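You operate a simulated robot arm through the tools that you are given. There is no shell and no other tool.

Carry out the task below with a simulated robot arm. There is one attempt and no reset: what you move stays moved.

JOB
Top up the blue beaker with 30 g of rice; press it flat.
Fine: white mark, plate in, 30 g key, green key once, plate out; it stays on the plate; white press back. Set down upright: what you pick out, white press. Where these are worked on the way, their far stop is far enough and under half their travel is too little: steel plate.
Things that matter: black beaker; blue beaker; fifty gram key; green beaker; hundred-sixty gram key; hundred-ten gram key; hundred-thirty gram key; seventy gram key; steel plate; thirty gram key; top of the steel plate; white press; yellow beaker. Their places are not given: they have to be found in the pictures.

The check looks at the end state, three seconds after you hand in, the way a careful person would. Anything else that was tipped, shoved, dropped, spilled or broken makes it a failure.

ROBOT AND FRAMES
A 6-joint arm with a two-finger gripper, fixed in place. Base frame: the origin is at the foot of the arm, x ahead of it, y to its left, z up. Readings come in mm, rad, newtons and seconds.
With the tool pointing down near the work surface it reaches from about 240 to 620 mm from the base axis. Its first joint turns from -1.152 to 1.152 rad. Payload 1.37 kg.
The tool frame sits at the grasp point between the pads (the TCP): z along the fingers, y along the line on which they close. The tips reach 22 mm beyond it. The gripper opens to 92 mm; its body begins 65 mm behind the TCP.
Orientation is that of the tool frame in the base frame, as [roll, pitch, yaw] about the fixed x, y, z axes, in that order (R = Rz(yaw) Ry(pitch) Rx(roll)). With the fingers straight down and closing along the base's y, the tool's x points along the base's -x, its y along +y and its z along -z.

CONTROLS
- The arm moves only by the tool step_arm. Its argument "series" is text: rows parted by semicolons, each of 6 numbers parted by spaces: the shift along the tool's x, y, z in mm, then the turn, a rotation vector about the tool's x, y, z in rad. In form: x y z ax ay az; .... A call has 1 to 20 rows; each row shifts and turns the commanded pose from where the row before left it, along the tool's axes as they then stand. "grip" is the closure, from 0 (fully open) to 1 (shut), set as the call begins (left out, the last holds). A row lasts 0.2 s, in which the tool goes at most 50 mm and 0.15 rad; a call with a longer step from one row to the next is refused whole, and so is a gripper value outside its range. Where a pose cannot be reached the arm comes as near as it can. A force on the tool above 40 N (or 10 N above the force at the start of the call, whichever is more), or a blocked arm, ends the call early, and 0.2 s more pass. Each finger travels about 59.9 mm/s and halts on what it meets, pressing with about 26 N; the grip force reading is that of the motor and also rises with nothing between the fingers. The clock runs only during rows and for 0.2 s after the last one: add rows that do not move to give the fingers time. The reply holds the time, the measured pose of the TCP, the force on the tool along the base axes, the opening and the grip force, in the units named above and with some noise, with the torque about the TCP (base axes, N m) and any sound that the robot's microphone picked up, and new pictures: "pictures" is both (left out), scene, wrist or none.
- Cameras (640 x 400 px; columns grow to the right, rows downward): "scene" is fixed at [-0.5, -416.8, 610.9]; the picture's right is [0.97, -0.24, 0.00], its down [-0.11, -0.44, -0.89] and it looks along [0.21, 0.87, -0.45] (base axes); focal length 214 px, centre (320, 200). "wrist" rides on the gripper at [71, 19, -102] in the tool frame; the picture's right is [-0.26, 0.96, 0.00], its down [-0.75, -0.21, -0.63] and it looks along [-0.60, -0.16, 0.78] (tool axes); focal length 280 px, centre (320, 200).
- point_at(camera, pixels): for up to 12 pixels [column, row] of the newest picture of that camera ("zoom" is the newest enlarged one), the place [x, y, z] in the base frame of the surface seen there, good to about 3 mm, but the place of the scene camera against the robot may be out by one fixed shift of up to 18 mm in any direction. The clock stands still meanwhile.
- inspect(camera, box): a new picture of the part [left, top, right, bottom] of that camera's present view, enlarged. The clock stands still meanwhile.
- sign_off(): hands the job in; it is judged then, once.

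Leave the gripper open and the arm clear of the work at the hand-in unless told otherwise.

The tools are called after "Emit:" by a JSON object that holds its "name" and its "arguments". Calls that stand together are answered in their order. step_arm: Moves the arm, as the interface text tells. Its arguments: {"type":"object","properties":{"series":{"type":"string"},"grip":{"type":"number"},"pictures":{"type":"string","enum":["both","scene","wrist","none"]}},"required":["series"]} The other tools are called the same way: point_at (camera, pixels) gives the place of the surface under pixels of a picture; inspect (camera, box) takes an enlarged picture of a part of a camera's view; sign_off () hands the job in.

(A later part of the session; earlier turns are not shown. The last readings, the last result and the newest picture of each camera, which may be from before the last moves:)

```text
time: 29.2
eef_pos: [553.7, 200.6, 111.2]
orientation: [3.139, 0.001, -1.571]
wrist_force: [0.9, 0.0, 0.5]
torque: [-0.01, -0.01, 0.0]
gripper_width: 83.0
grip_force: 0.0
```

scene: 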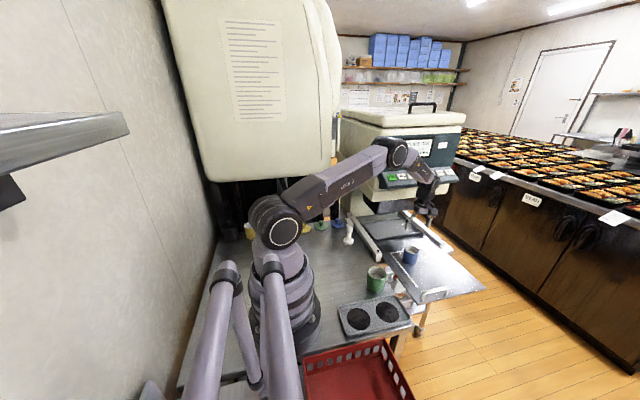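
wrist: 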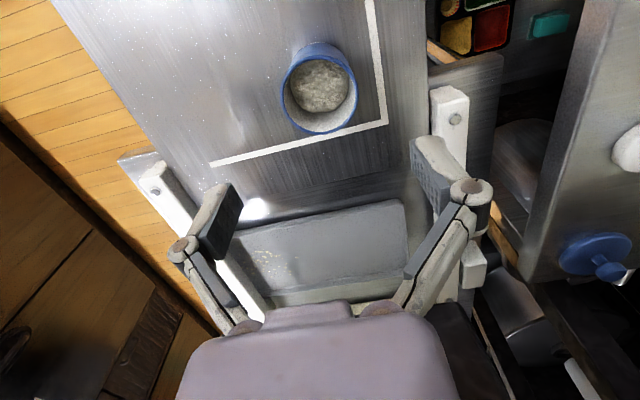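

The wrist leans back toward the base when low and far, so there's room under the panel. Beaker stands on the disc. Next: go back to above the handle near (522, 14) and turn the tool +90° so the fingers close along y, across the bar.

Emit:
{"name": "step_arm", "arguments": {"series": "37.4 6.4 0 0 0 0; 37.4 6.4 0 0 0 0; 37.4 6.4 0 0 0 0; 37.4 6.4 0 0 0 0; 37.4 6.4 0 0 0 0; 0 0 0 0 0 0.1428; 0 0 0 0 0 0.1428; 0 0 0 0 0 0.1428; 0 0 0 0 0 0.1428; 0 0 0 0 0 0.1428; 0 0 0 0 0 0.1428; 0 0 0 0 0 0.1428; 0 0 0 0 0 0.1428; 0 0 0 0 0 0.1428; 0 0 0 0 0 0.1428; 0 0 0 0 0 0.1428"}}

```text
time: 32.6
eef_pos: [523.5, 13.9, 112.5]
orientation: [3.141, 0.0, 3.139]
wrist_force: [-0.3, -0.7, -0.5]
torque: [0.05, 0.02, 0.01]
gripper_width: 82.7
grip_force: 0.2
```

scene: 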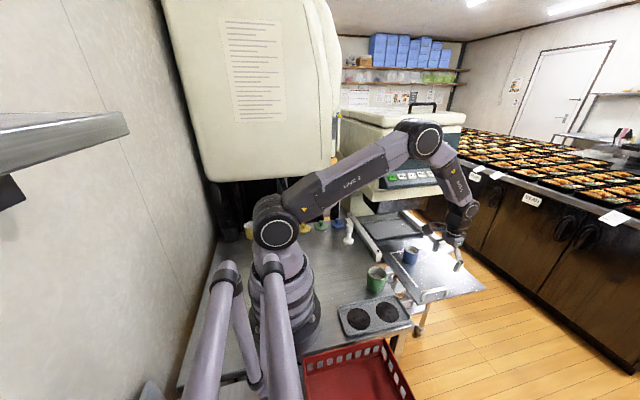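
wrist: 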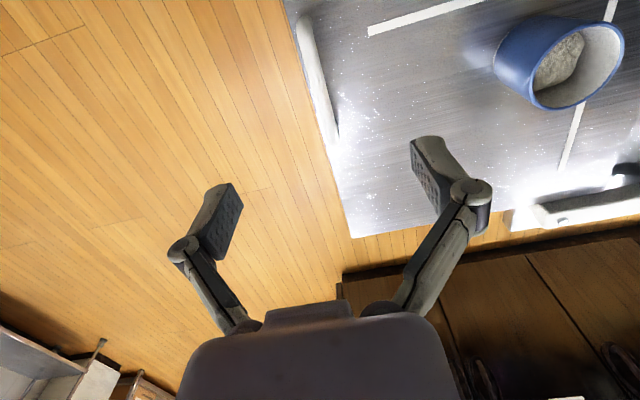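

Handle bar visible from about (303,18) to (335,138). I enlarge and measure it.

Emit:
{"name": "inspect", "arguments": {"camera": "wrist", "box": [240, 0, 400, 160]}}

Emit:
{"name": "point_at", "arguments": {"camera": "wrist", "pixels": [[303, 25], [310, 55], [317, 80], [324, 105], [331, 130], [335, 150], [345, 190], [299, 80], [350, 60]]}}

```text
2.50 times, centred on (320, 80) of wrist
```

zoom: 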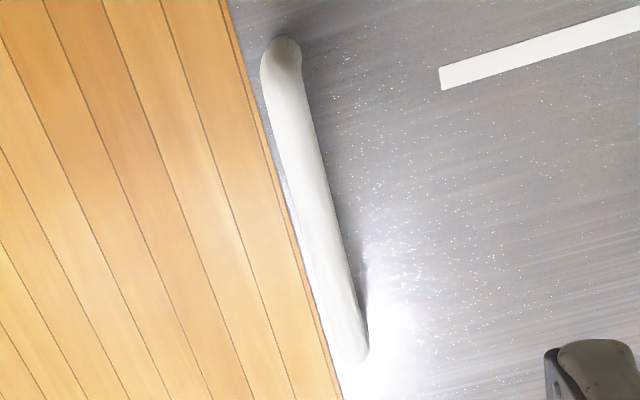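

```text
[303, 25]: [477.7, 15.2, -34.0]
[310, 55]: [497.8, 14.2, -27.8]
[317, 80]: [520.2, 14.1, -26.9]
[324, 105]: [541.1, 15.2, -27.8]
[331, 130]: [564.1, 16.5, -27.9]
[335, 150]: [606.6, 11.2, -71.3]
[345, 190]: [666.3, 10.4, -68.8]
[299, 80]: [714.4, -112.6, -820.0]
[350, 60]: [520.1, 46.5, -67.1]
```

Bar: y ≈ 14.5, x from 477 to 570, top z ≈ -27. I lower to z ≈ -34 over its middle with fingers open either side.

Emit:
{"name": "step_arm", "arguments": {"series": "0 0.6 30 0 0 0; 0 0 30 0 0 0; 0 0 30 0 0 0; 0 0 30 0 0 0; 0 0 18 0 0 0; 0 0 8 0 0 0; 0 0 0 0 0 0", "grip": 0.3}}

```text
time: 34.2
eef_pos: [523.2, 13.7, -34.9]
orientation: [3.141, 0.001, -3.141]
wrist_force: [0.2, 0.8, 0.0]
torque: [-0.01, 0.02, 0.03]
gripper_width: 64.3
grip_force: 0.0
```

scene: 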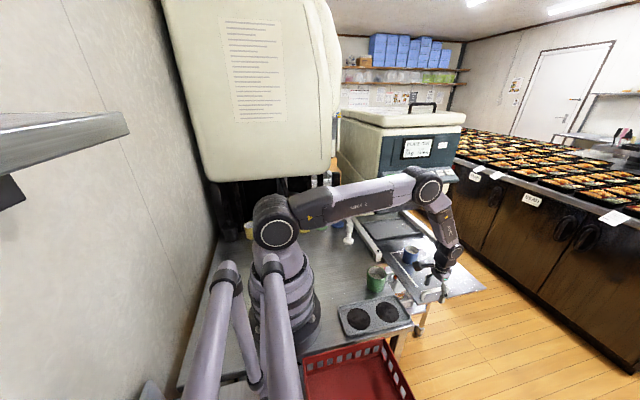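
wrist: 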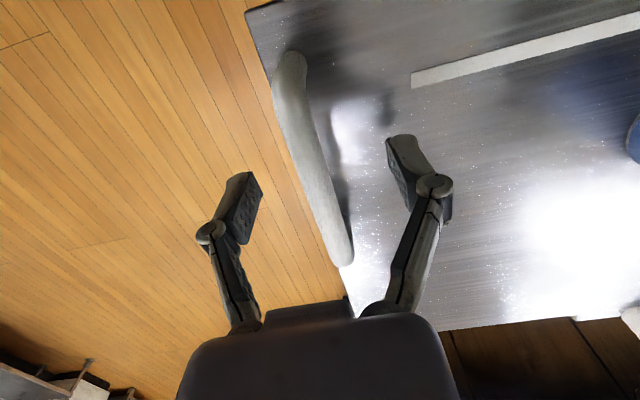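

The bar lies between the fingers. I close on it.

Emit:
{"name": "step_arm", "arguments": {"series": "0 0 0 0 0 0; 0 0 0 0 0 0; 0 0 0 0 0 0; 0 0 0 0 0 0; 0 0 0 0 0 0", "grip": 1, "pictures": "wrist"}}

```text
time: 35.4
eef_pos: [521.2, 14.8, -33.4]
orientation: [3.141, -0.001, -3.141]
wrist_force: [-0.1, -0.2, 0.4]
torque: [0.03, -0.02, 0.05]
gripper_width: 11.9
grip_force: 28.3
```

wrist: 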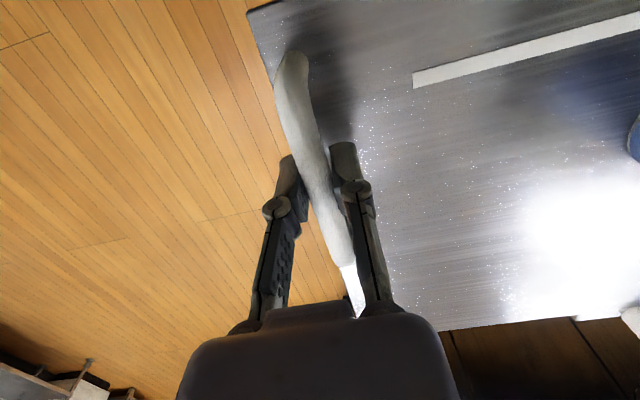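

Gripped (11.9 mm). I push the plate slowly in +y, ramping up gently so the beaker doesn't slide, watching the force.

Emit:
{"name": "step_arm", "arguments": {"series": "0 2 0 0 0 0; 0 4 0 0 0 0; 0 6 0 0 0 0; 0 8 0 0 0 0; 0 10 0 0 0 0; 0 10 0 0 0 0; 0 10 0 0 0 0; 0 10 0 0 0 0; 0 10 0 0 0 0; 0 8 0 0 0 0; 0 6 0 0 0 0; 0 4 0 0 0 0; 0 2 0 0 0 0; 0 0 0 0 0 0"}}

```text
time: 38.4
eef_pos: [522.2, 105.2, -34.7]
orientation: [3.142, 0.0, 3.14]
wrist_force: [-1.9, -0.9, -4.0]
torque: [-0.01, 0.64, -0.02]
gripper_width: 11.7
grip_force: 28.0
```

scene: 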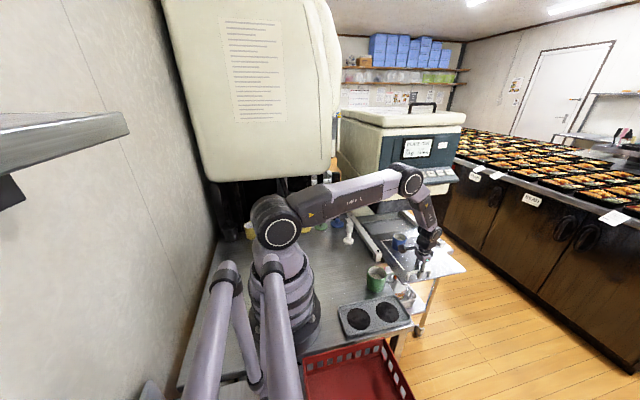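
wrist: 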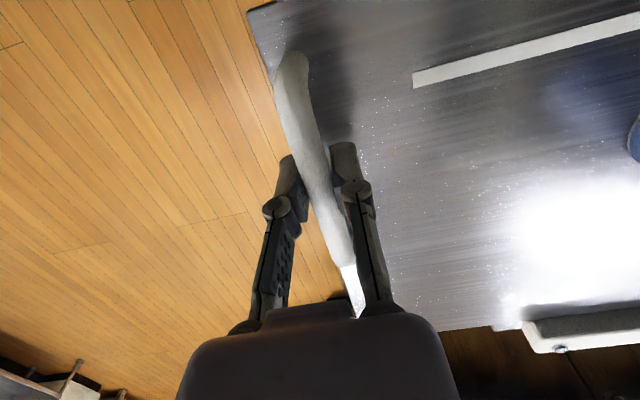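

The plate slides with the hand (now y ≈ 105), small forces. I continue.

Emit:
{"name": "step_arm", "arguments": {"series": "0 2 0 0 0 0; 0 4 0 0 0 0; 0 6 0 0 0 0; 0 8 0 0 0 0; 0 10 0 0 0 0; 0 10 0 0 0 0; 0 10 0 0 0 0; 0 8 0 0 0 0; 0 6 0 0 0 0; 0 4 0 0 0 0; 0 2 0 0 0 0; 0 0 0 0 0 0"}}

```text
time: 41.0
eef_pos: [522.5, 176.4, -35.4]
orientation: [-3.141, 0.001, -3.141]
wrist_force: [2.4, 0.6, -10.8]
torque: [-0.04, -0.35, 0.02]
gripper_width: 11.9
grip_force: 28.1
```

scene: 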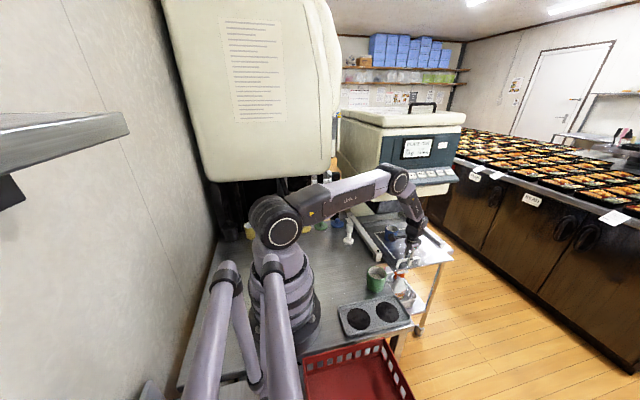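
wrist: 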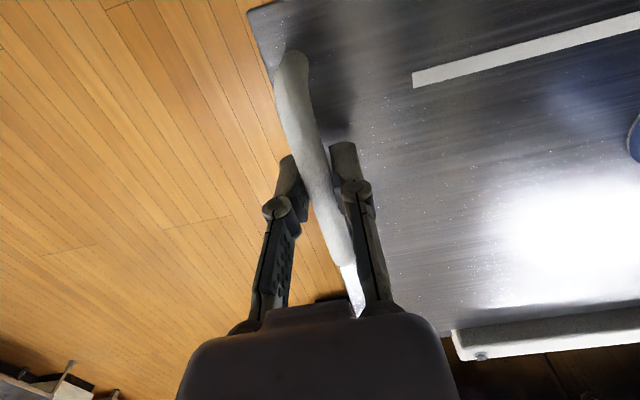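

Handle now at y ≈ 176; a 10 N downward pull shows a slight height mismatch, so I ease the hand 0.8 mm down and go on in +y.

Emit:
{"name": "step_arm", "arguments": {"series": "0 0 0.8 0 0 0; 0 2 0 0 0 0; 0 4 0 0 0 0; 0 6 0 0 0 0; 0 8 0 0 0 0; 0 8 0 0 0 0; 0 8 0 0 0 0; 0 6 0 0 0 0; 0 4 0 0 0 0; 0 2 0 0 0 0; 0 0 0 0 0 0"}}

```text
time: 43.4
eef_pos: [523.7, 224.3, -33.8]
orientation: [-3.14, 0.001, 3.141]
wrist_force: [1.9, -0.7, -4.4]
torque: [-0.02, 0.2, -0.01]
gripper_width: 11.8
grip_force: 28.3
```

scene: 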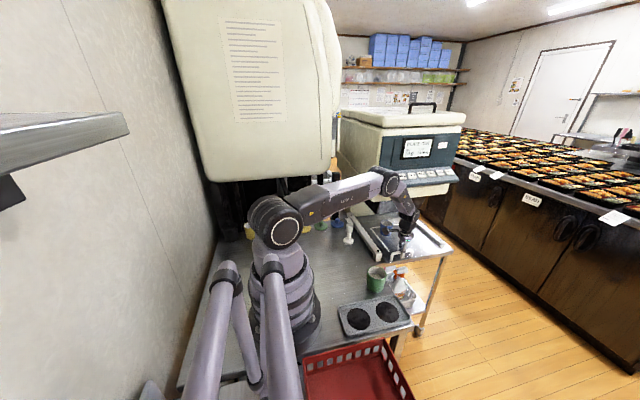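
wrist: 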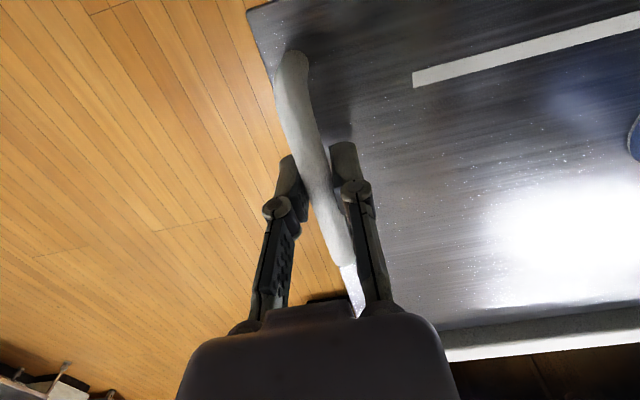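

Travelled about 210 mm, no stop yet. I look at the clearance between wrist and machine and at the display.

Emit:
{"name": "inspect", "arguments": {"camera": "scene", "box": [350, 130, 478, 260]}}

Emit:
{"name": "point_at", "arguments": {"camera": "scene", "pixels": [[387, 229], [408, 215], [412, 205], [402, 190], [395, 180], [410, 235], [404, 250], [390, 222]]}}

```text
3.08 times, centred on (414, 195) of scene
```

zoom: 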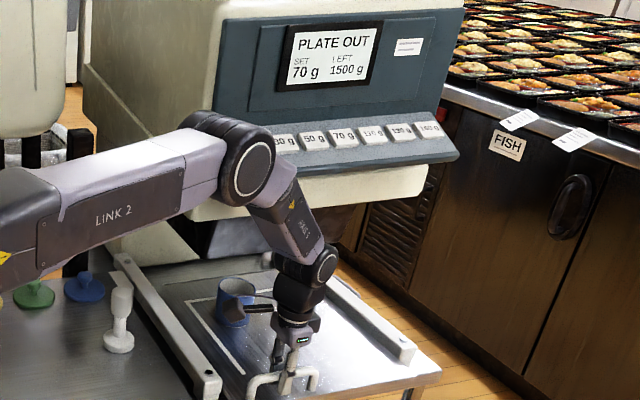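

```text
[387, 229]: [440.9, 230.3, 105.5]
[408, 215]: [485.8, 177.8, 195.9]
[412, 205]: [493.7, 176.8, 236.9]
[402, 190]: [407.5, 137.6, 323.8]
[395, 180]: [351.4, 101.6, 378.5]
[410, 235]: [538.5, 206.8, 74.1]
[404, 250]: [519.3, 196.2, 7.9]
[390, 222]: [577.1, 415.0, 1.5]
```

The wrist link is nearing the panel's lower lip. Before pushing further I tilt the hand back toward -y by 0.36 rad, pivoting about the bar (turn about tool -x), while holding.

Emit:
{"name": "step_arm", "arguments": {"series": "0 0 0 -0.06 0 0; 0 0 0 -0.06 0 0; 0 0 0 -0.06 0 0; 0 0 0 -0.06 0 0; 0 0 0 -0.06 0 0; 0 0 0 -0.06 0 0; 0 0 0 0 0 0"}}

```text
time: 45.0
eef_pos: [523.1, 223.6, -34.4]
orientation: [2.781, 0.0, 3.14]
wrist_force: [0.4, 0.3, -1.2]
torque: [0.06, -0.13, -0.13]
gripper_width: 11.7
grip_force: 27.9
```

scene: 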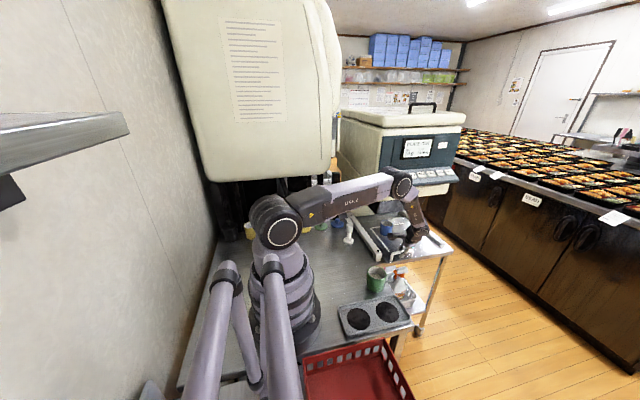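
wrist: 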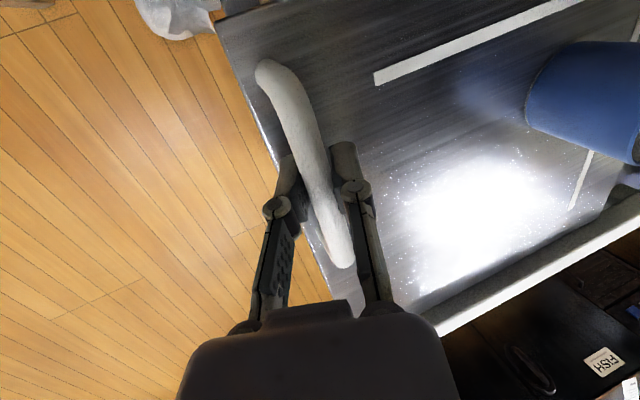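

Tilt is fine, plate and beaker unmoved. I continue in +y (tool (0, .936, .352) per mm) in small steps.

Emit:
{"name": "step_arm", "arguments": {"series": "0 1.87 0.70 0 0 0; 0 3.74 1.41 0 0 0; 0 4.68 1.76 0 0 0; 0 4.68 1.76 0 0 0; 0 4.68 1.76 0 0 0; 0 2.81 1.06 0 0 0; 0 1.87 0.70 0 0 0; 0 0 0 0 0 0"}}

```text
time: 46.8
eef_pos: [523.9, 250.0, -34.3]
orientation: [2.779, -0.001, -3.141]
wrist_force: [-9.2, -1.7, 4.5]
torque: [-0.02, 0.06, -0.04]
gripper_width: 11.7
grip_force: 27.9
```

scene: 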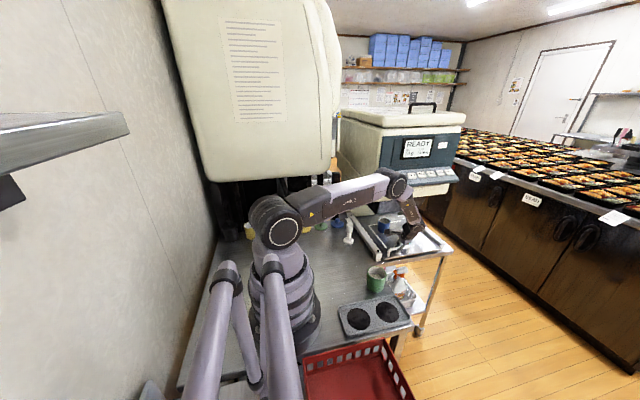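
wrist: 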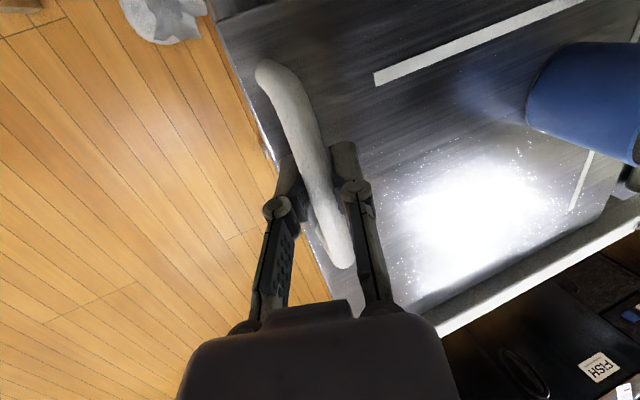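

The display now reads READY. I push on in small steps to feel the far stop.

Emit:
{"name": "step_arm", "arguments": {"series": "0 1.87 0.70 0 0 0; 0 1.87 0.70 0 0 0; 0 1.87 0.70 0 0 0; 0 1.87 0.70 0 0 0; 0 1.87 0.70 0 0 0; 0 0 0 0 0 0", "pictures": "scene"}}

```text
time: 48.2
eef_pos: [523.2, 259.8, -35.5]
orientation: [2.779, 0.002, -3.141]
wrist_force: [-16.2, 2.5, 5.9]
torque: [-0.01, 0.1, -0.1]
gripper_width: 11.9
grip_force: 28.0
```

scene: 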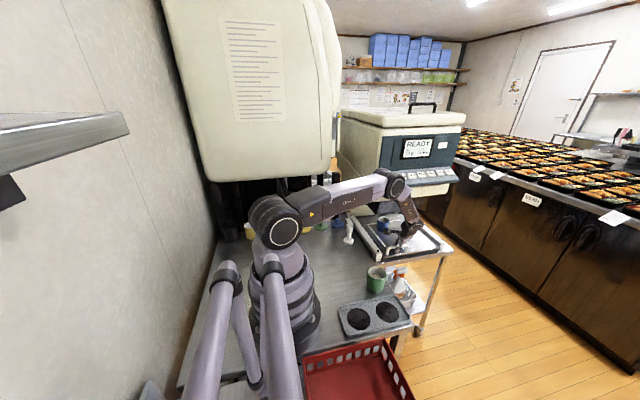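

Sideways force is growing (-16 N in x), so I ease the command 1 mm toward -x, then go on.

Emit:
{"name": "step_arm", "arguments": {"series": "1 0 0 0 0 0; 0 1.87 0.70 0 0 0; 0 1.87 0.70 0 0 0; 0 1.87 0.70 0 0 0; 0 1.87 0.70 0 0 0; 0 1.87 0.70 0 0 0; 0 0 0 0 0 0", "pictures": "none"}}

```text
time: 49.6
eef_pos: [523.1, 264.0, -34.9]
orientation: [2.785, -0.001, 3.137]
wrist_force: [-0.2, -5.0, 1.6]
torque: [-0.01, -0.12, -0.04]
gripper_width: 11.7
grip_force: 28.4
stopped in row 6: the force on the tool passed its limit at 43 N (the readings are from after the stop); the commanded pose is now the measured one
```

The far stop: 43 N at y ≈ 264, i.e. about 250 mm of travel. I open the fingers gently and look.

Emit:
{"name": "step_arm", "arguments": {"series": "0 0 0 0 0 0; 0 0 0 0 0 0; 0 0 0 0 0 0", "grip": 0.5}}

Emit:
{"name": "inspect", "arguments": {"camera": "scene", "box": [350, 130, 478, 260]}}

```text
time: 50.4
eef_pos: [522.9, 264.9, -35.0]
orientation: [2.786, -0.001, 3.135]
wrist_force: [-0.5, -0.1, -0.6]
torque: [0.04, 0.0, 0.01]
gripper_width: 46.0
grip_force: 0.1
```

scene: 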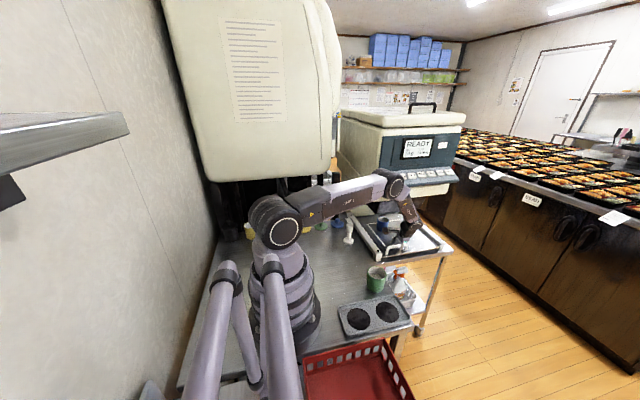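
wrist: 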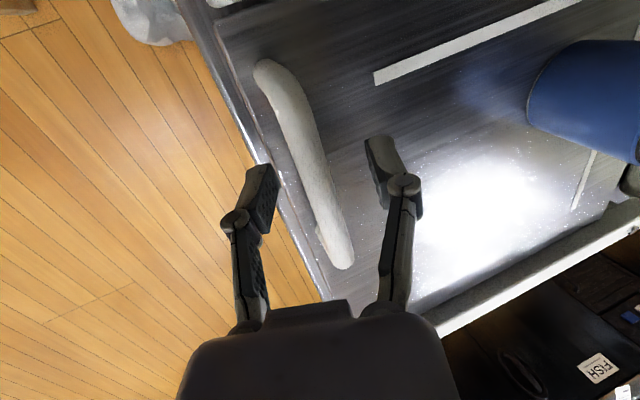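

```text
3.08 times, centred on (414, 195) of scene
```

zoom: 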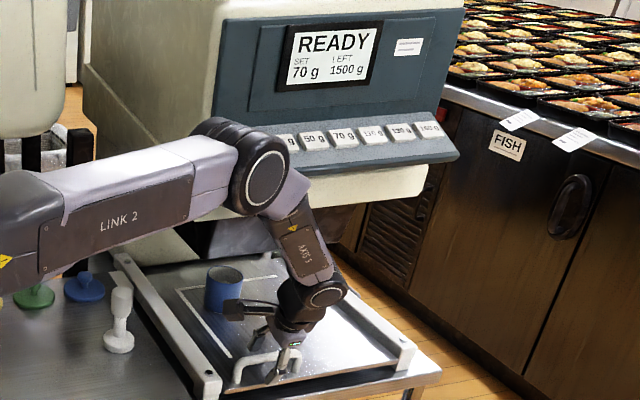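

READY shows, SET still 70 g, beaker under the chute. I withdraw the hand along its axis, then toward -y.

Emit:
{"name": "step_arm", "arguments": {"series": "0 0 -15 0 0 0; 0 0 -22 0 0 0; 0 0 -22 0 0 0; 0 -24 -12 0 0 0; 0 -24 -12 0 0 0; 0 -24 -12 0 0 0; 0 -24 -12 0 0 0; 0 -24 -12 0 0 0; 0 0 0 0 0 0"}}

```text
time: 52.4
eef_pos: [523.0, 112.0, 37.0]
orientation: [2.784, -0.001, 3.14]
wrist_force: [-0.5, 0.2, 0.0]
torque: [0.01, -0.04, 0.03]
gripper_width: 45.9
grip_force: 0.0
```

scene: 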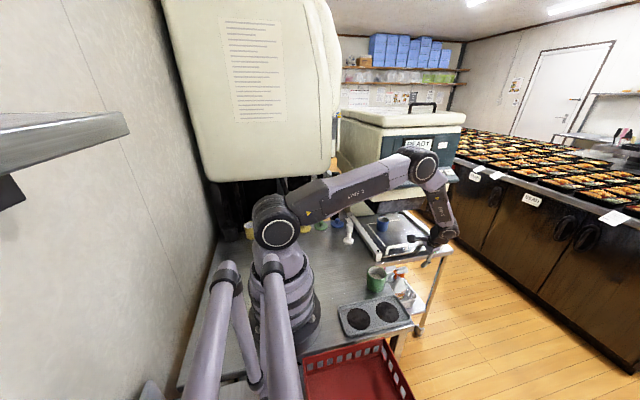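
wrist: 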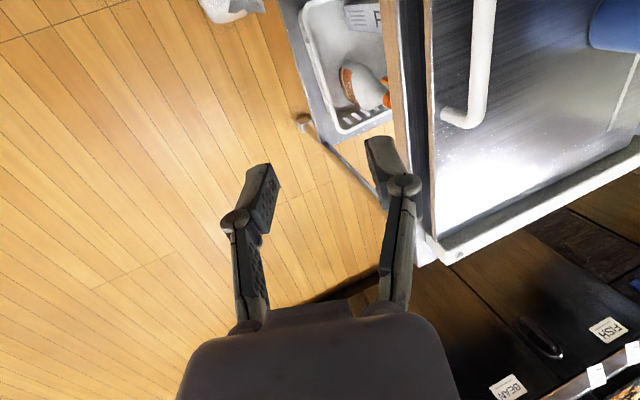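

Now for the 30 g key. I close the fingers, rise to z ≈ 367 at y ≈ 112, and tilt to 30° so the tool points along the panel's inward normal.

Emit:
{"name": "step_arm", "arguments": {"series": "0 14.4 -38.7 0 0 0; 0 14.4 -38.7 0 0 0; 0 14.4 -38.7 0 0 0; 0 14.4 -38.7 0 0 0; 0 14.4 -38.7 0 0 0; 0 14.4 -38.7 0 0 0; 0 14.4 -38.7 0 0 0; 0 14.4 -38.7 0 0 0; 0 0 0 -0.0833 0 0; 0 0 0 -0.0833 0 0; 0 0 0 0 0 0", "grip": 1}}

```text
time: 54.8
eef_pos: [522.6, 111.8, 365.6]
orientation: [2.619, -0.001, 3.137]
wrist_force: [1.2, 0.2, 0.5]
torque: [0.01, -0.03, 0.03]
gripper_width: 0.2
grip_force: 26.3
```

scene: 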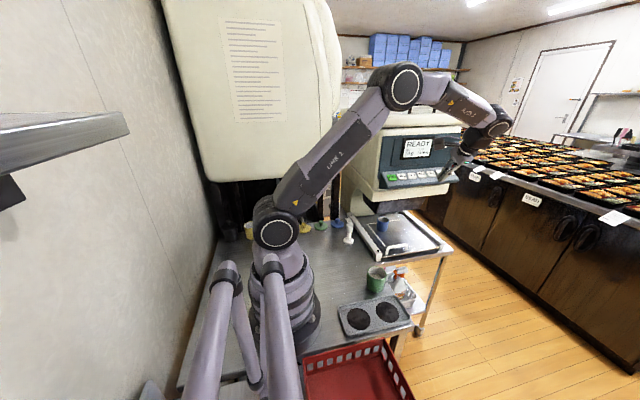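
wrist: 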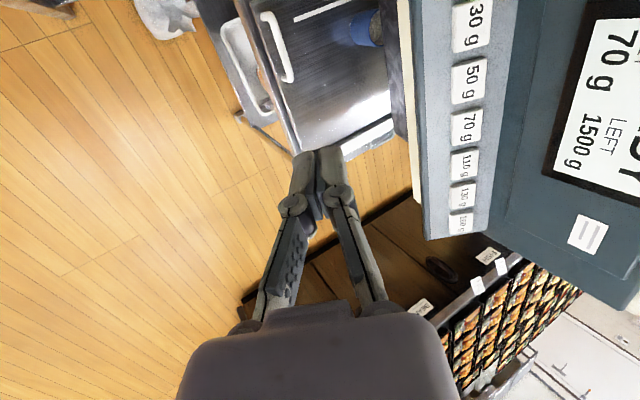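

Keys are seen nearly face-on: 30 g at (473,25), 50 g at (468,77). I measure them again from here.

Emit:
{"name": "point_at", "arguments": {"camera": "wrist", "pixels": [[473, 25], [458, 25], [488, 25], [468, 77], [455, 77], [483, 77], [466, 126], [430, 77], [445, 77], [495, 77], [505, 77]]}}

Emit:
{"name": "inspect", "arguments": {"camera": "wrist", "box": [400, 0, 528, 80]}}

```text
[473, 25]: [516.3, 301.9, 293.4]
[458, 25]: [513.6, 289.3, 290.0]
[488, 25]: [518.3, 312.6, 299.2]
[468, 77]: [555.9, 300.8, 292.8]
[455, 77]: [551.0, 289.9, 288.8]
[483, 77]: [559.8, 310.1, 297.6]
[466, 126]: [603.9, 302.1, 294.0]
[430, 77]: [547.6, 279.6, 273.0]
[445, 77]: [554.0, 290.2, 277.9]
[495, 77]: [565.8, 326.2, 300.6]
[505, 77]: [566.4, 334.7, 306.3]
```

```text
5.00 times, centred on (464, 40) of wrist
```

zoom: 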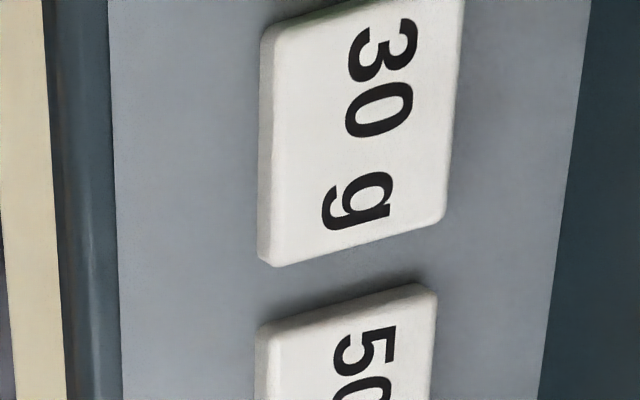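

Emit:
{"name": "point_at", "arguments": {"camera": "zoom", "pixels": [[362, 128], [280, 150], [445, 110], [275, 45], [455, 10], [440, 210], [275, 255], [320, 200], [400, 60]]}}

```text
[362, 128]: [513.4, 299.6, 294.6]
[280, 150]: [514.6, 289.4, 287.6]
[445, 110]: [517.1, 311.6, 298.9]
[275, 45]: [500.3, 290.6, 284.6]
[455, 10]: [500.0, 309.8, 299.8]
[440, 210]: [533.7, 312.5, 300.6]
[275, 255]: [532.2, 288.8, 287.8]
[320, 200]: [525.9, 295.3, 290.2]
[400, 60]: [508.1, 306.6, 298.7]
```

Key 30 g: centre ≈ (515, 300.8, 294), about 33 mm wide. I go to a hover with the closed tips 25 mm off its face: TCP (515, 277, 335).

Emit:
{"name": "step_arm", "arguments": {"series": "1.52 25.6 21.9 0 0 0; 1.52 25.6 21.9 0 0 0; 1.52 25.6 21.9 0 0 0; 1.52 25.6 21.9 0 0 0; 1.52 25.5 21.9 0 0 0; 0 0 0 0 0 0"}}

```text
time: 56.2
eef_pos: [517.9, 277.2, 332.0]
orientation: [2.618, -0.002, 3.138]
wrist_force: [-0.4, -0.6, 0.2]
torque: [-0.01, -0.03, 0.02]
gripper_width: 0.0
grip_force: 25.6
```

scene: 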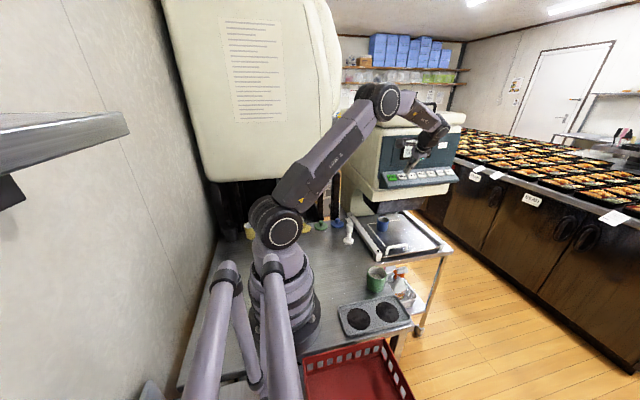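
wrist: 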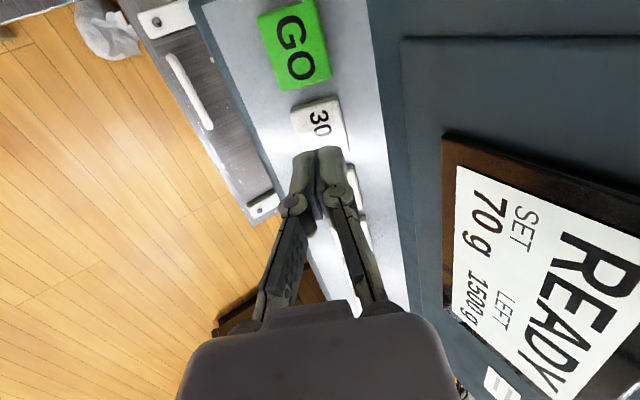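

Fingers hover over the 30 g key. I measure visible key corners here to refine the aim.

Emit:
{"name": "inspect", "arguments": {"camera": "wrist", "box": [256, 60, 384, 180]}}

```text
3.33 times, centred on (320, 120) of wrist
```

zoom: 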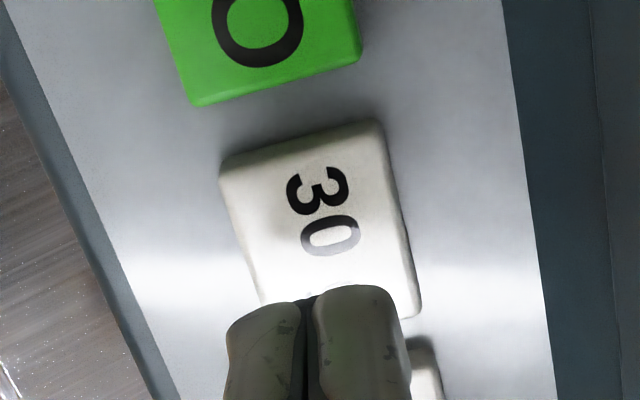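

Emit:
{"name": "point_at", "arguments": {"camera": "zoom", "pixels": [[232, 170], [375, 130], [405, 300], [265, 290], [320, 220], [345, 85], [200, 98], [270, 310], [350, 300], [265, 240], [385, 220]]}}

```text
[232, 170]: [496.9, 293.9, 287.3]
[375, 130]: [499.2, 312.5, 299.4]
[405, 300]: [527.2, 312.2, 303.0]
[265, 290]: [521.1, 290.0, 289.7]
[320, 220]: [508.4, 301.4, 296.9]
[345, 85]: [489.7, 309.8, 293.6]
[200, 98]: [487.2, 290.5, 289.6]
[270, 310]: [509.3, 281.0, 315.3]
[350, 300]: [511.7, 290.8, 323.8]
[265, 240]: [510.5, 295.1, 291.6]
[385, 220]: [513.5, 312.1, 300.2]
```

Key's true centre ≈ (513.5, 301.3, 295); tips are 4 mm too far in +x and 2 mm low. I correct and approach to about 5 mm off the face.

Emit:
{"name": "step_arm", "arguments": {"series": "4 2 0 0 0 0; 0 0 9 0 0 0; 0 0 8 0 0 0; 0 0 0 0 0 0"}}

```text
time: 57.2
eef_pos: [511.3, 287.4, 319.1]
orientation: [2.618, 0.0, 3.138]
wrist_force: [0.5, 0.4, 0.4]
torque: [-0.01, 0.0, 0.01]
gripper_width: 0.2
grip_force: 26.2
```

scene: 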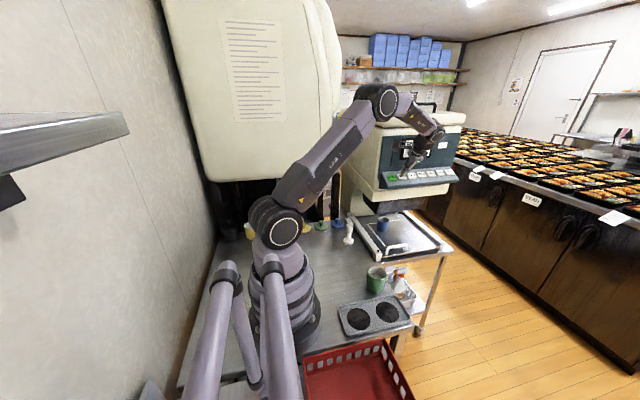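
wrist: 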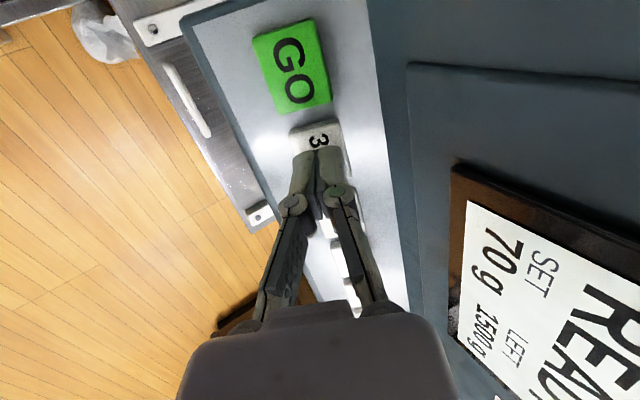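

About 5 mm left. I press in small steps along the tool axis, watching force and sound.

Emit:
{"name": "step_arm", "arguments": {"series": "0 0 2 0 0 0; 0 0 2 0 0 0; 0 0 1.5 0 0 0; 0 0 0 0 0 0", "pictures": "none"}}

```text
time: 58.2
eef_pos: [512.1, 288.7, 314.4]
orientation: [2.619, -0.001, 3.138]
wrist_force: [0.8, 0.5, 0.3]
torque: [-0.03, -0.02, -0.03]
gripper_width: 0.0
grip_force: 26.2
```

Emit:
{"name": "step_arm", "arguments": {"series": "0 0 1.5 0 0 0; 0 0 1.5 0 0 0; 0 0 0 0 0 0", "pictures": "none"}}

```text
time: 59.0
eef_pos: [512.2, 290.8, 311.7]
orientation: [2.619, 0.0, 3.137]
wrist_force: [0.2, 0.9, -1.1]
torque: [-0.01, 0.02, 0.03]
gripper_width: 0.1
grip_force: 26.1
```

No contact yet; continue by 1 mm.

Emit:
{"name": "step_arm", "arguments": {"series": "0 0 1 0 0 0; 0 0 1 0 0 0; 0 0 0 0 0 0", "pictures": "wrist"}}

```text
time: 59.8
eef_pos: [511.7, 291.5, 312.0]
orientation: [2.618, -0.001, 3.136]
wrist_force: [-0.3, 0.1, -0.1]
torque: [-0.02, 0.01, 0.0]
gripper_width: 5.9
grip_force: 27.9
```

wrist: 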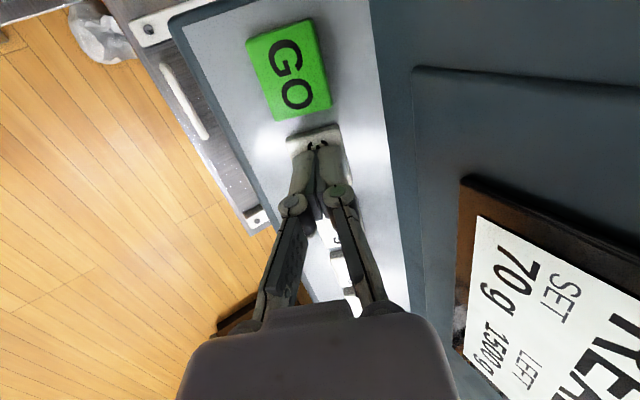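

The fingers have been pushed 5.9 mm apart while wrist force stays small, and SET still shows 70 g. I look closely at the tips before pressing on.

Emit:
{"name": "inspect", "arguments": {"camera": "wrist", "box": [256, 100, 384, 220]}}

Emit:
{"name": "inspect", "arguments": {"camera": "scene", "box": [370, 140, 450, 190]}}

```text
3.33 times, centred on (320, 160) of wrist
```

zoom: 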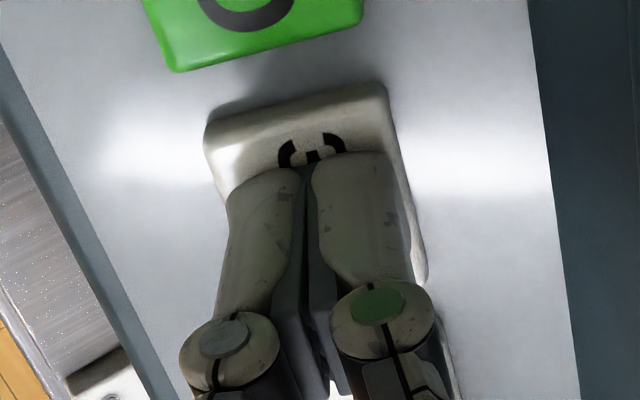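

```text
8.00 times, centred on (410, 165) of scene
```

zoom: 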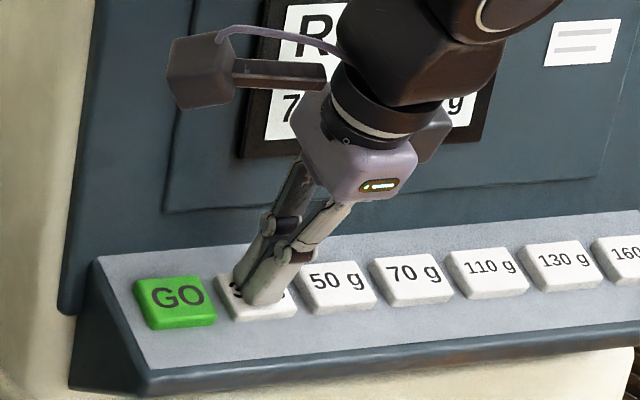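

The tips are on the 30 g key, well inside its face. I press further in 1 mm steps.

Emit:
{"name": "step_arm", "arguments": {"series": "0 0 1 0 0 0; 0 0 1 0 0 0; 0 0 0 0 0 0", "pictures": "none"}}

```text
time: 60.6
eef_pos: [513.2, 294.1, 308.9]
orientation: [2.618, 0.0, 3.137]
wrist_force: [-0.3, -1.1, 2.2]
torque: [-0.03, 0.0, 0.03]
gripper_width: 5.8
grip_force: 28.4
heard: click
```

A click was heard. I draw back along the axis and read the display.

Emit:
{"name": "step_arm", "arguments": {"series": "0 0 -3 0 0 0; 0 0 -8 0 0 0; 0 0 -15 0 0 0; 0 0 0 0 0 0"}}

Emit:
{"name": "inspect", "arguments": {"camera": "scene", "box": [370, 130, 450, 190]}}

```text
time: 61.6
eef_pos: [512.4, 279.5, 330.9]
orientation: [2.618, 0.0, 3.135]
wrist_force: [0.3, 0.1, -0.1]
torque: [0.0, 0.0, 0.0]
gripper_width: 0.0
grip_force: 28.3
```

scene: 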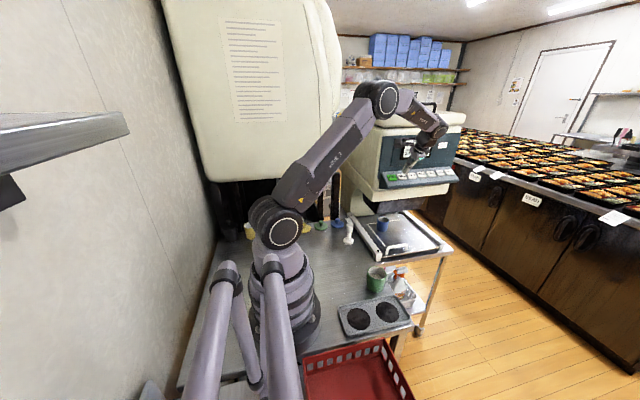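
wrist: 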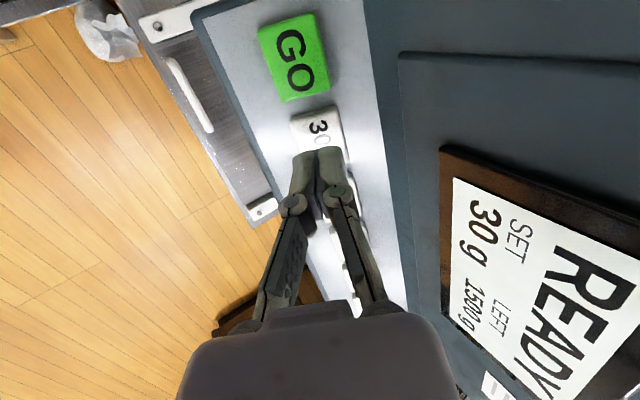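

```text
6.67 times, centred on (410, 160) of scene
```

zoom: 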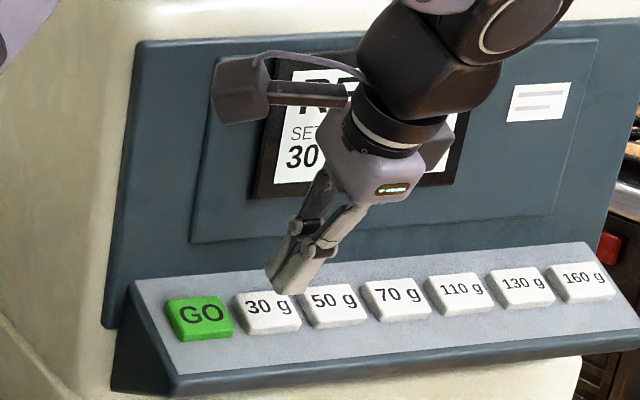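

SET now shows 30 g, READY. I measure the GO key's corners from here: about (258,30), (310,14), (330,85), (283,102).

Emit:
{"name": "point_at", "arguments": {"camera": "wrist", "pixels": [[262, 31], [308, 18], [325, 84], [286, 98], [294, 57], [280, 62], [315, 50], [318, 125]]}}

```text
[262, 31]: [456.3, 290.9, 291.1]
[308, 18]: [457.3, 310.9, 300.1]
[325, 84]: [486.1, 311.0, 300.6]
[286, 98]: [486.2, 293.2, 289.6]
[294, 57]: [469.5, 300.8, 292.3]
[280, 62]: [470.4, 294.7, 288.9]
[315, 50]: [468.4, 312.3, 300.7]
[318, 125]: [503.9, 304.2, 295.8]
```

GO centre ≈ (470.8, 301.3, 295). I shift 42 mm in -x at this hover height, then advance 20 mm.

Emit:
{"name": "step_arm", "arguments": {"series": "21 0 0 0 0 0; 21 0 0 0 0 0; 0 0 0 0 0 0; 0 0 8 0 0 0; 0 0 6 0 0 0; 0 0 3 0 0 0; 0 0 0 0 0 0"}}

Emit:
{"name": "inspect", "arguments": {"camera": "scene", "box": [370, 140, 450, 190]}}

Emit:
{"name": "inspect", "arguments": {"camera": "wrist", "box": [256, 60, 384, 220]}}

```text
time: 63.2
eef_pos: [470.2, 289.2, 316.0]
orientation: [2.616, 0.0, 3.137]
wrist_force: [0.6, -0.1, -0.6]
torque: [0.03, 0.0, -0.01]
gripper_width: 0.0
grip_force: 27.8
```

scene: 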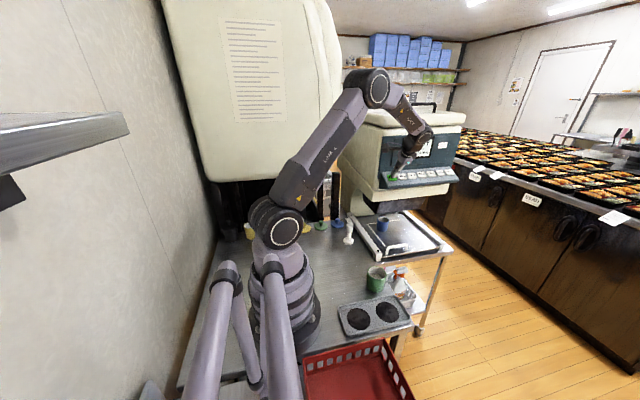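
wrist: 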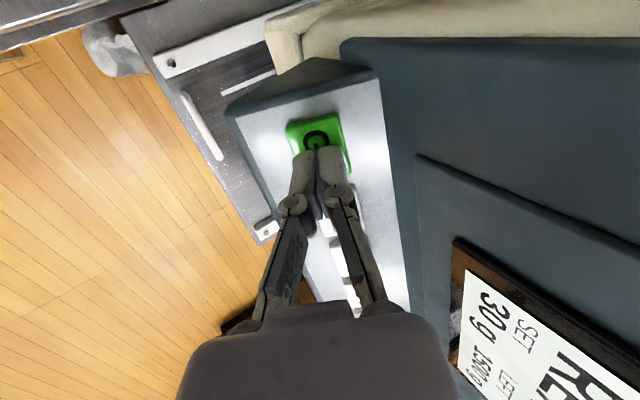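

```text
8.00 times, centred on (410, 165) of scene
```

zoom: 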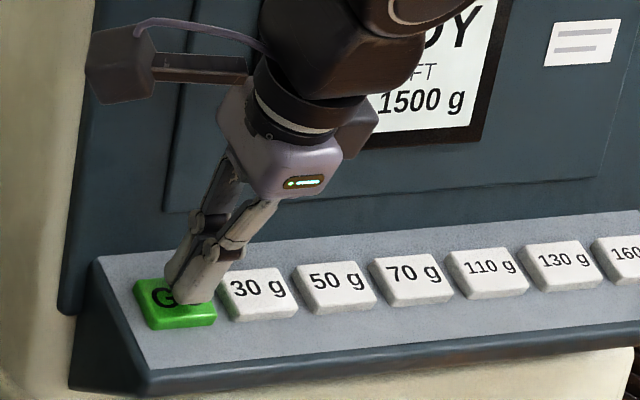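

```text
2.50 times, centred on (320, 140) of wrist
```

zoom: 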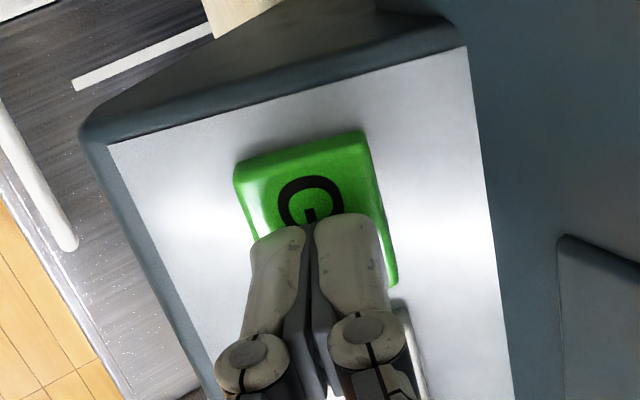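

Tips are over GO. I advance in small steps until the click, then withdraw at once.

Emit:
{"name": "step_arm", "arguments": {"series": "0 0 2 0 0 0; 0 0 2 0 0 0; 0 0 2 0 0 0", "pictures": "none"}}

```text
time: 64.0
eef_pos: [470.1, 290.8, 311.6]
orientation: [2.618, 0.001, 3.137]
wrist_force: [0.6, 0.1, 0.0]
torque: [0.04, -0.02, -0.03]
gripper_width: 6.4
grip_force: 28.0
```

Emit:
{"name": "step_arm", "arguments": {"series": "0 0 1 0 0 0; 0 0 0.7 0 0 0", "pictures": "none"}}

```text
time: 64.6
eef_pos: [470.9, 291.5, 310.3]
orientation: [2.618, 0.001, 3.137]
wrist_force: [0.2, -1.8, 1.3]
torque: [-0.03, 0.0, 0.03]
gripper_width: 5.9
grip_force: 27.8
```

Touching now (about 2 N), no click yet. One more small step.

Emit:
{"name": "step_arm", "arguments": {"series": "0 0 0.7 0 0 0; 0 0 0.5 0 0 0", "pictures": "none"}}

```text
time: 65.2
eef_pos: [470.2, 292.7, 309.4]
orientation: [2.62, 0.0, 3.137]
wrist_force: [0.8, 0.5, 0.7]
torque: [-0.02, -0.03, 0.02]
gripper_width: 6.1
grip_force: 27.9
heard: click
```

A click. I withdraw along the axis and look at the display and the chute.

Emit:
{"name": "step_arm", "arguments": {"series": "0 0 -4 0 0 0; 0 0 -10 0 0 0; 0 0 -16 0 0 0; 0 0 -20 0 0 0; 0 0 0 0 0 0"}}

Emit:
{"name": "inspect", "arguments": {"camera": "scene", "box": [350, 130, 478, 260]}}

```text
time: 66.4
eef_pos: [469.2, 267.8, 352.4]
orientation: [2.618, -0.001, 3.137]
wrist_force: [1.1, -0.8, 0.0]
torque: [0.0, 0.04, 0.0]
gripper_width: 0.1
grip_force: 28.0
```

scene: 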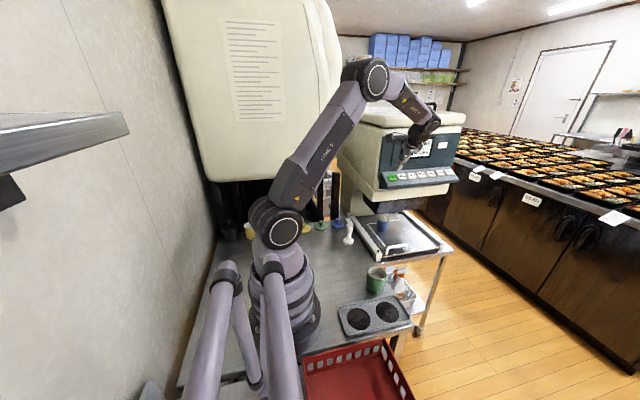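
wrist: 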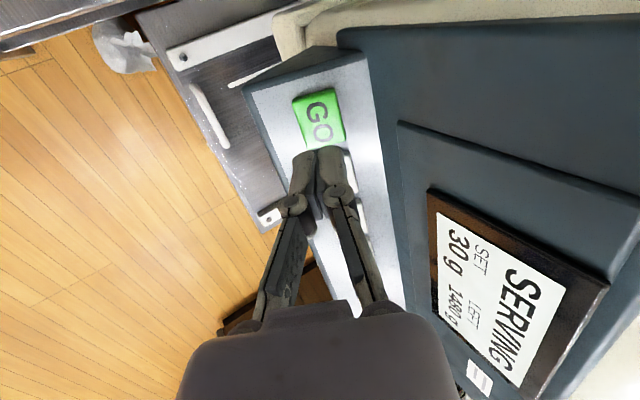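

```text
3.08 times, centred on (414, 195) of scene
```

zoom: 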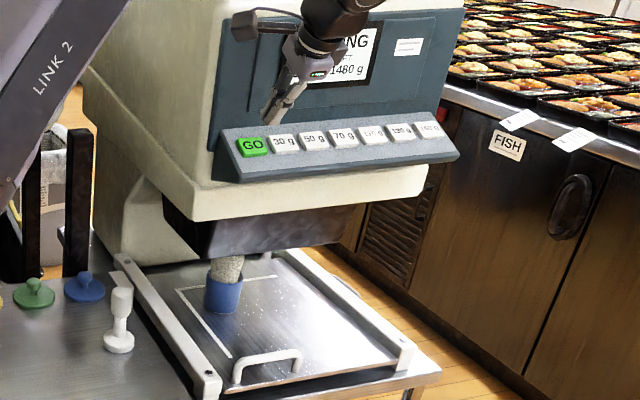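

SERVING, LEFT 1480 g, rice falling into the beaker. I move the hand back in -y and wait for it to finish.

Emit:
{"name": "step_arm", "arguments": {"series": "0 -32.5 -18.75 0 0 0; 0 -32.5 -18.75 0 0 0; 0 -32.5 -18.75 0 0 0; 0 -32.5 -18.75 0 0 0; 0 0 0 0 0 0; 0 0 0 0 0 0; 0 0 0 0 0 0; 0 0 0 0 0 0; 0 0 0 0 0 0; 0 0 0 0 0 0; 0 0 0 0 0 0; 0 0 0 0 0 0; 0 0 0 0 0 0", "grip": 0.5}}

Emit:
{"name": "inspect", "arguments": {"camera": "scene", "box": [350, 130, 478, 260]}}

```text
time: 69.2
eef_pos: [468.8, 117.2, 352.5]
orientation: [2.617, 0.0, 3.135]
wrist_force: [0.0, -0.4, 0.3]
torque: [0.02, 0.01, -0.02]
gripper_width: 46.0
grip_force: 0.0
```

scene: 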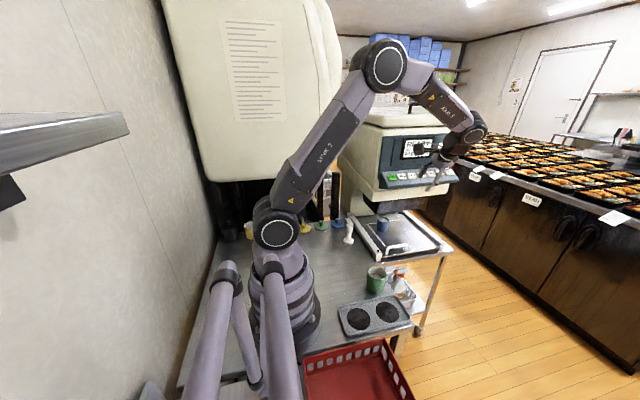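
wrist: 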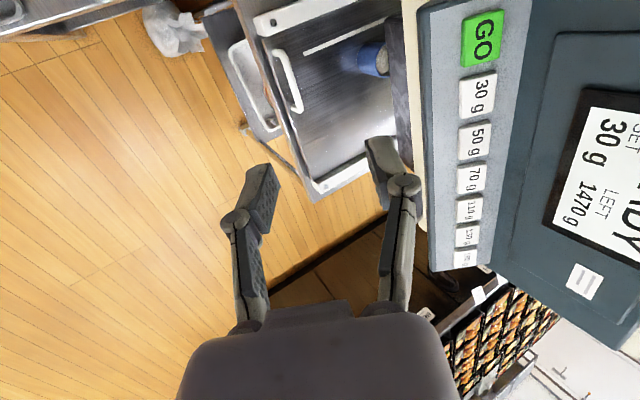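

```text
3.08 times, centred on (414, 195) of scene
```

zoom: 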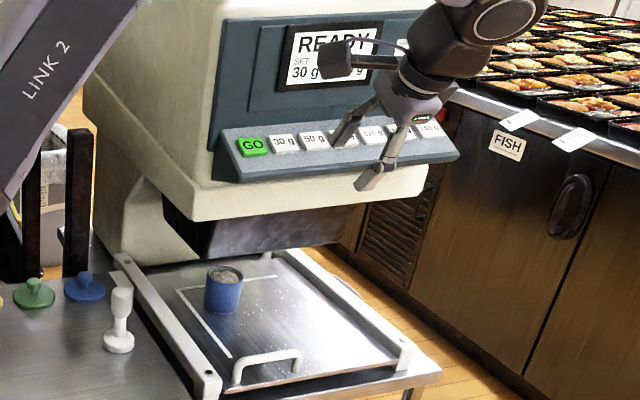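

30 g served (LEFT 1470 g), display READY, rice now near the rim. Next I take the hand back to the handle along the way it came: tilt back to 0.36, over to x ≈ 523, down to z ≈ 37 at y ≈ 112.

Emit:
{"name": "step_arm", "arguments": {"series": "-27 0 0 0 0 0; -27 0 0 0 0 0; 0 0 0 0.0818 0 0; 0 0 0 0.0818 0 0; 0 -18.6 35.1 0 0 0; 0 -13.9 36.9 0 0 0; 0 -13.9 36.9 0 0 0; 0 -13.9 36.9 0 0 0; 0 -13.9 36.9 0 0 0; 0 -13.9 36.9 0 0 0; 0 -13.9 36.9 0 0 0; 0 -13.9 36.9 0 0 0; 0 0 0 0 0 0", "grip": 0.5}}

```text
time: 72.0
eef_pos: [524.7, 111.8, 38.6]
orientation: [2.78, 0.0, 3.137]
wrist_force: [-0.8, -0.2, -0.5]
torque: [0.0, -0.01, 0.03]
gripper_width: 46.1
grip_force: 0.0
```

scene: 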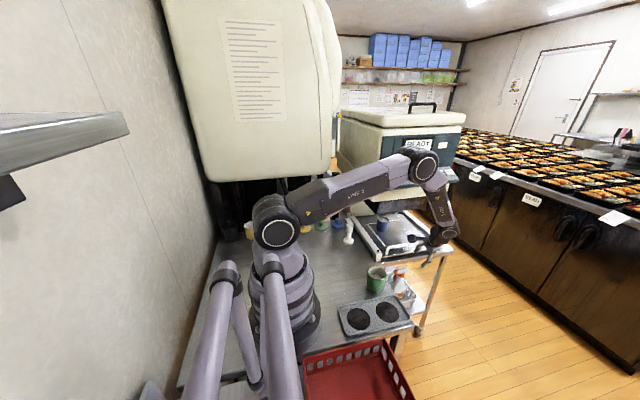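
wrist: 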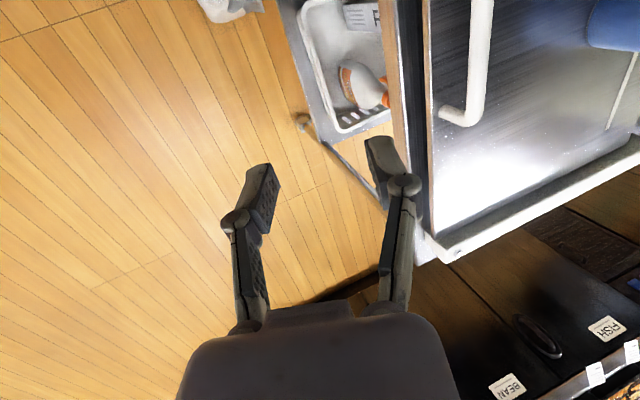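

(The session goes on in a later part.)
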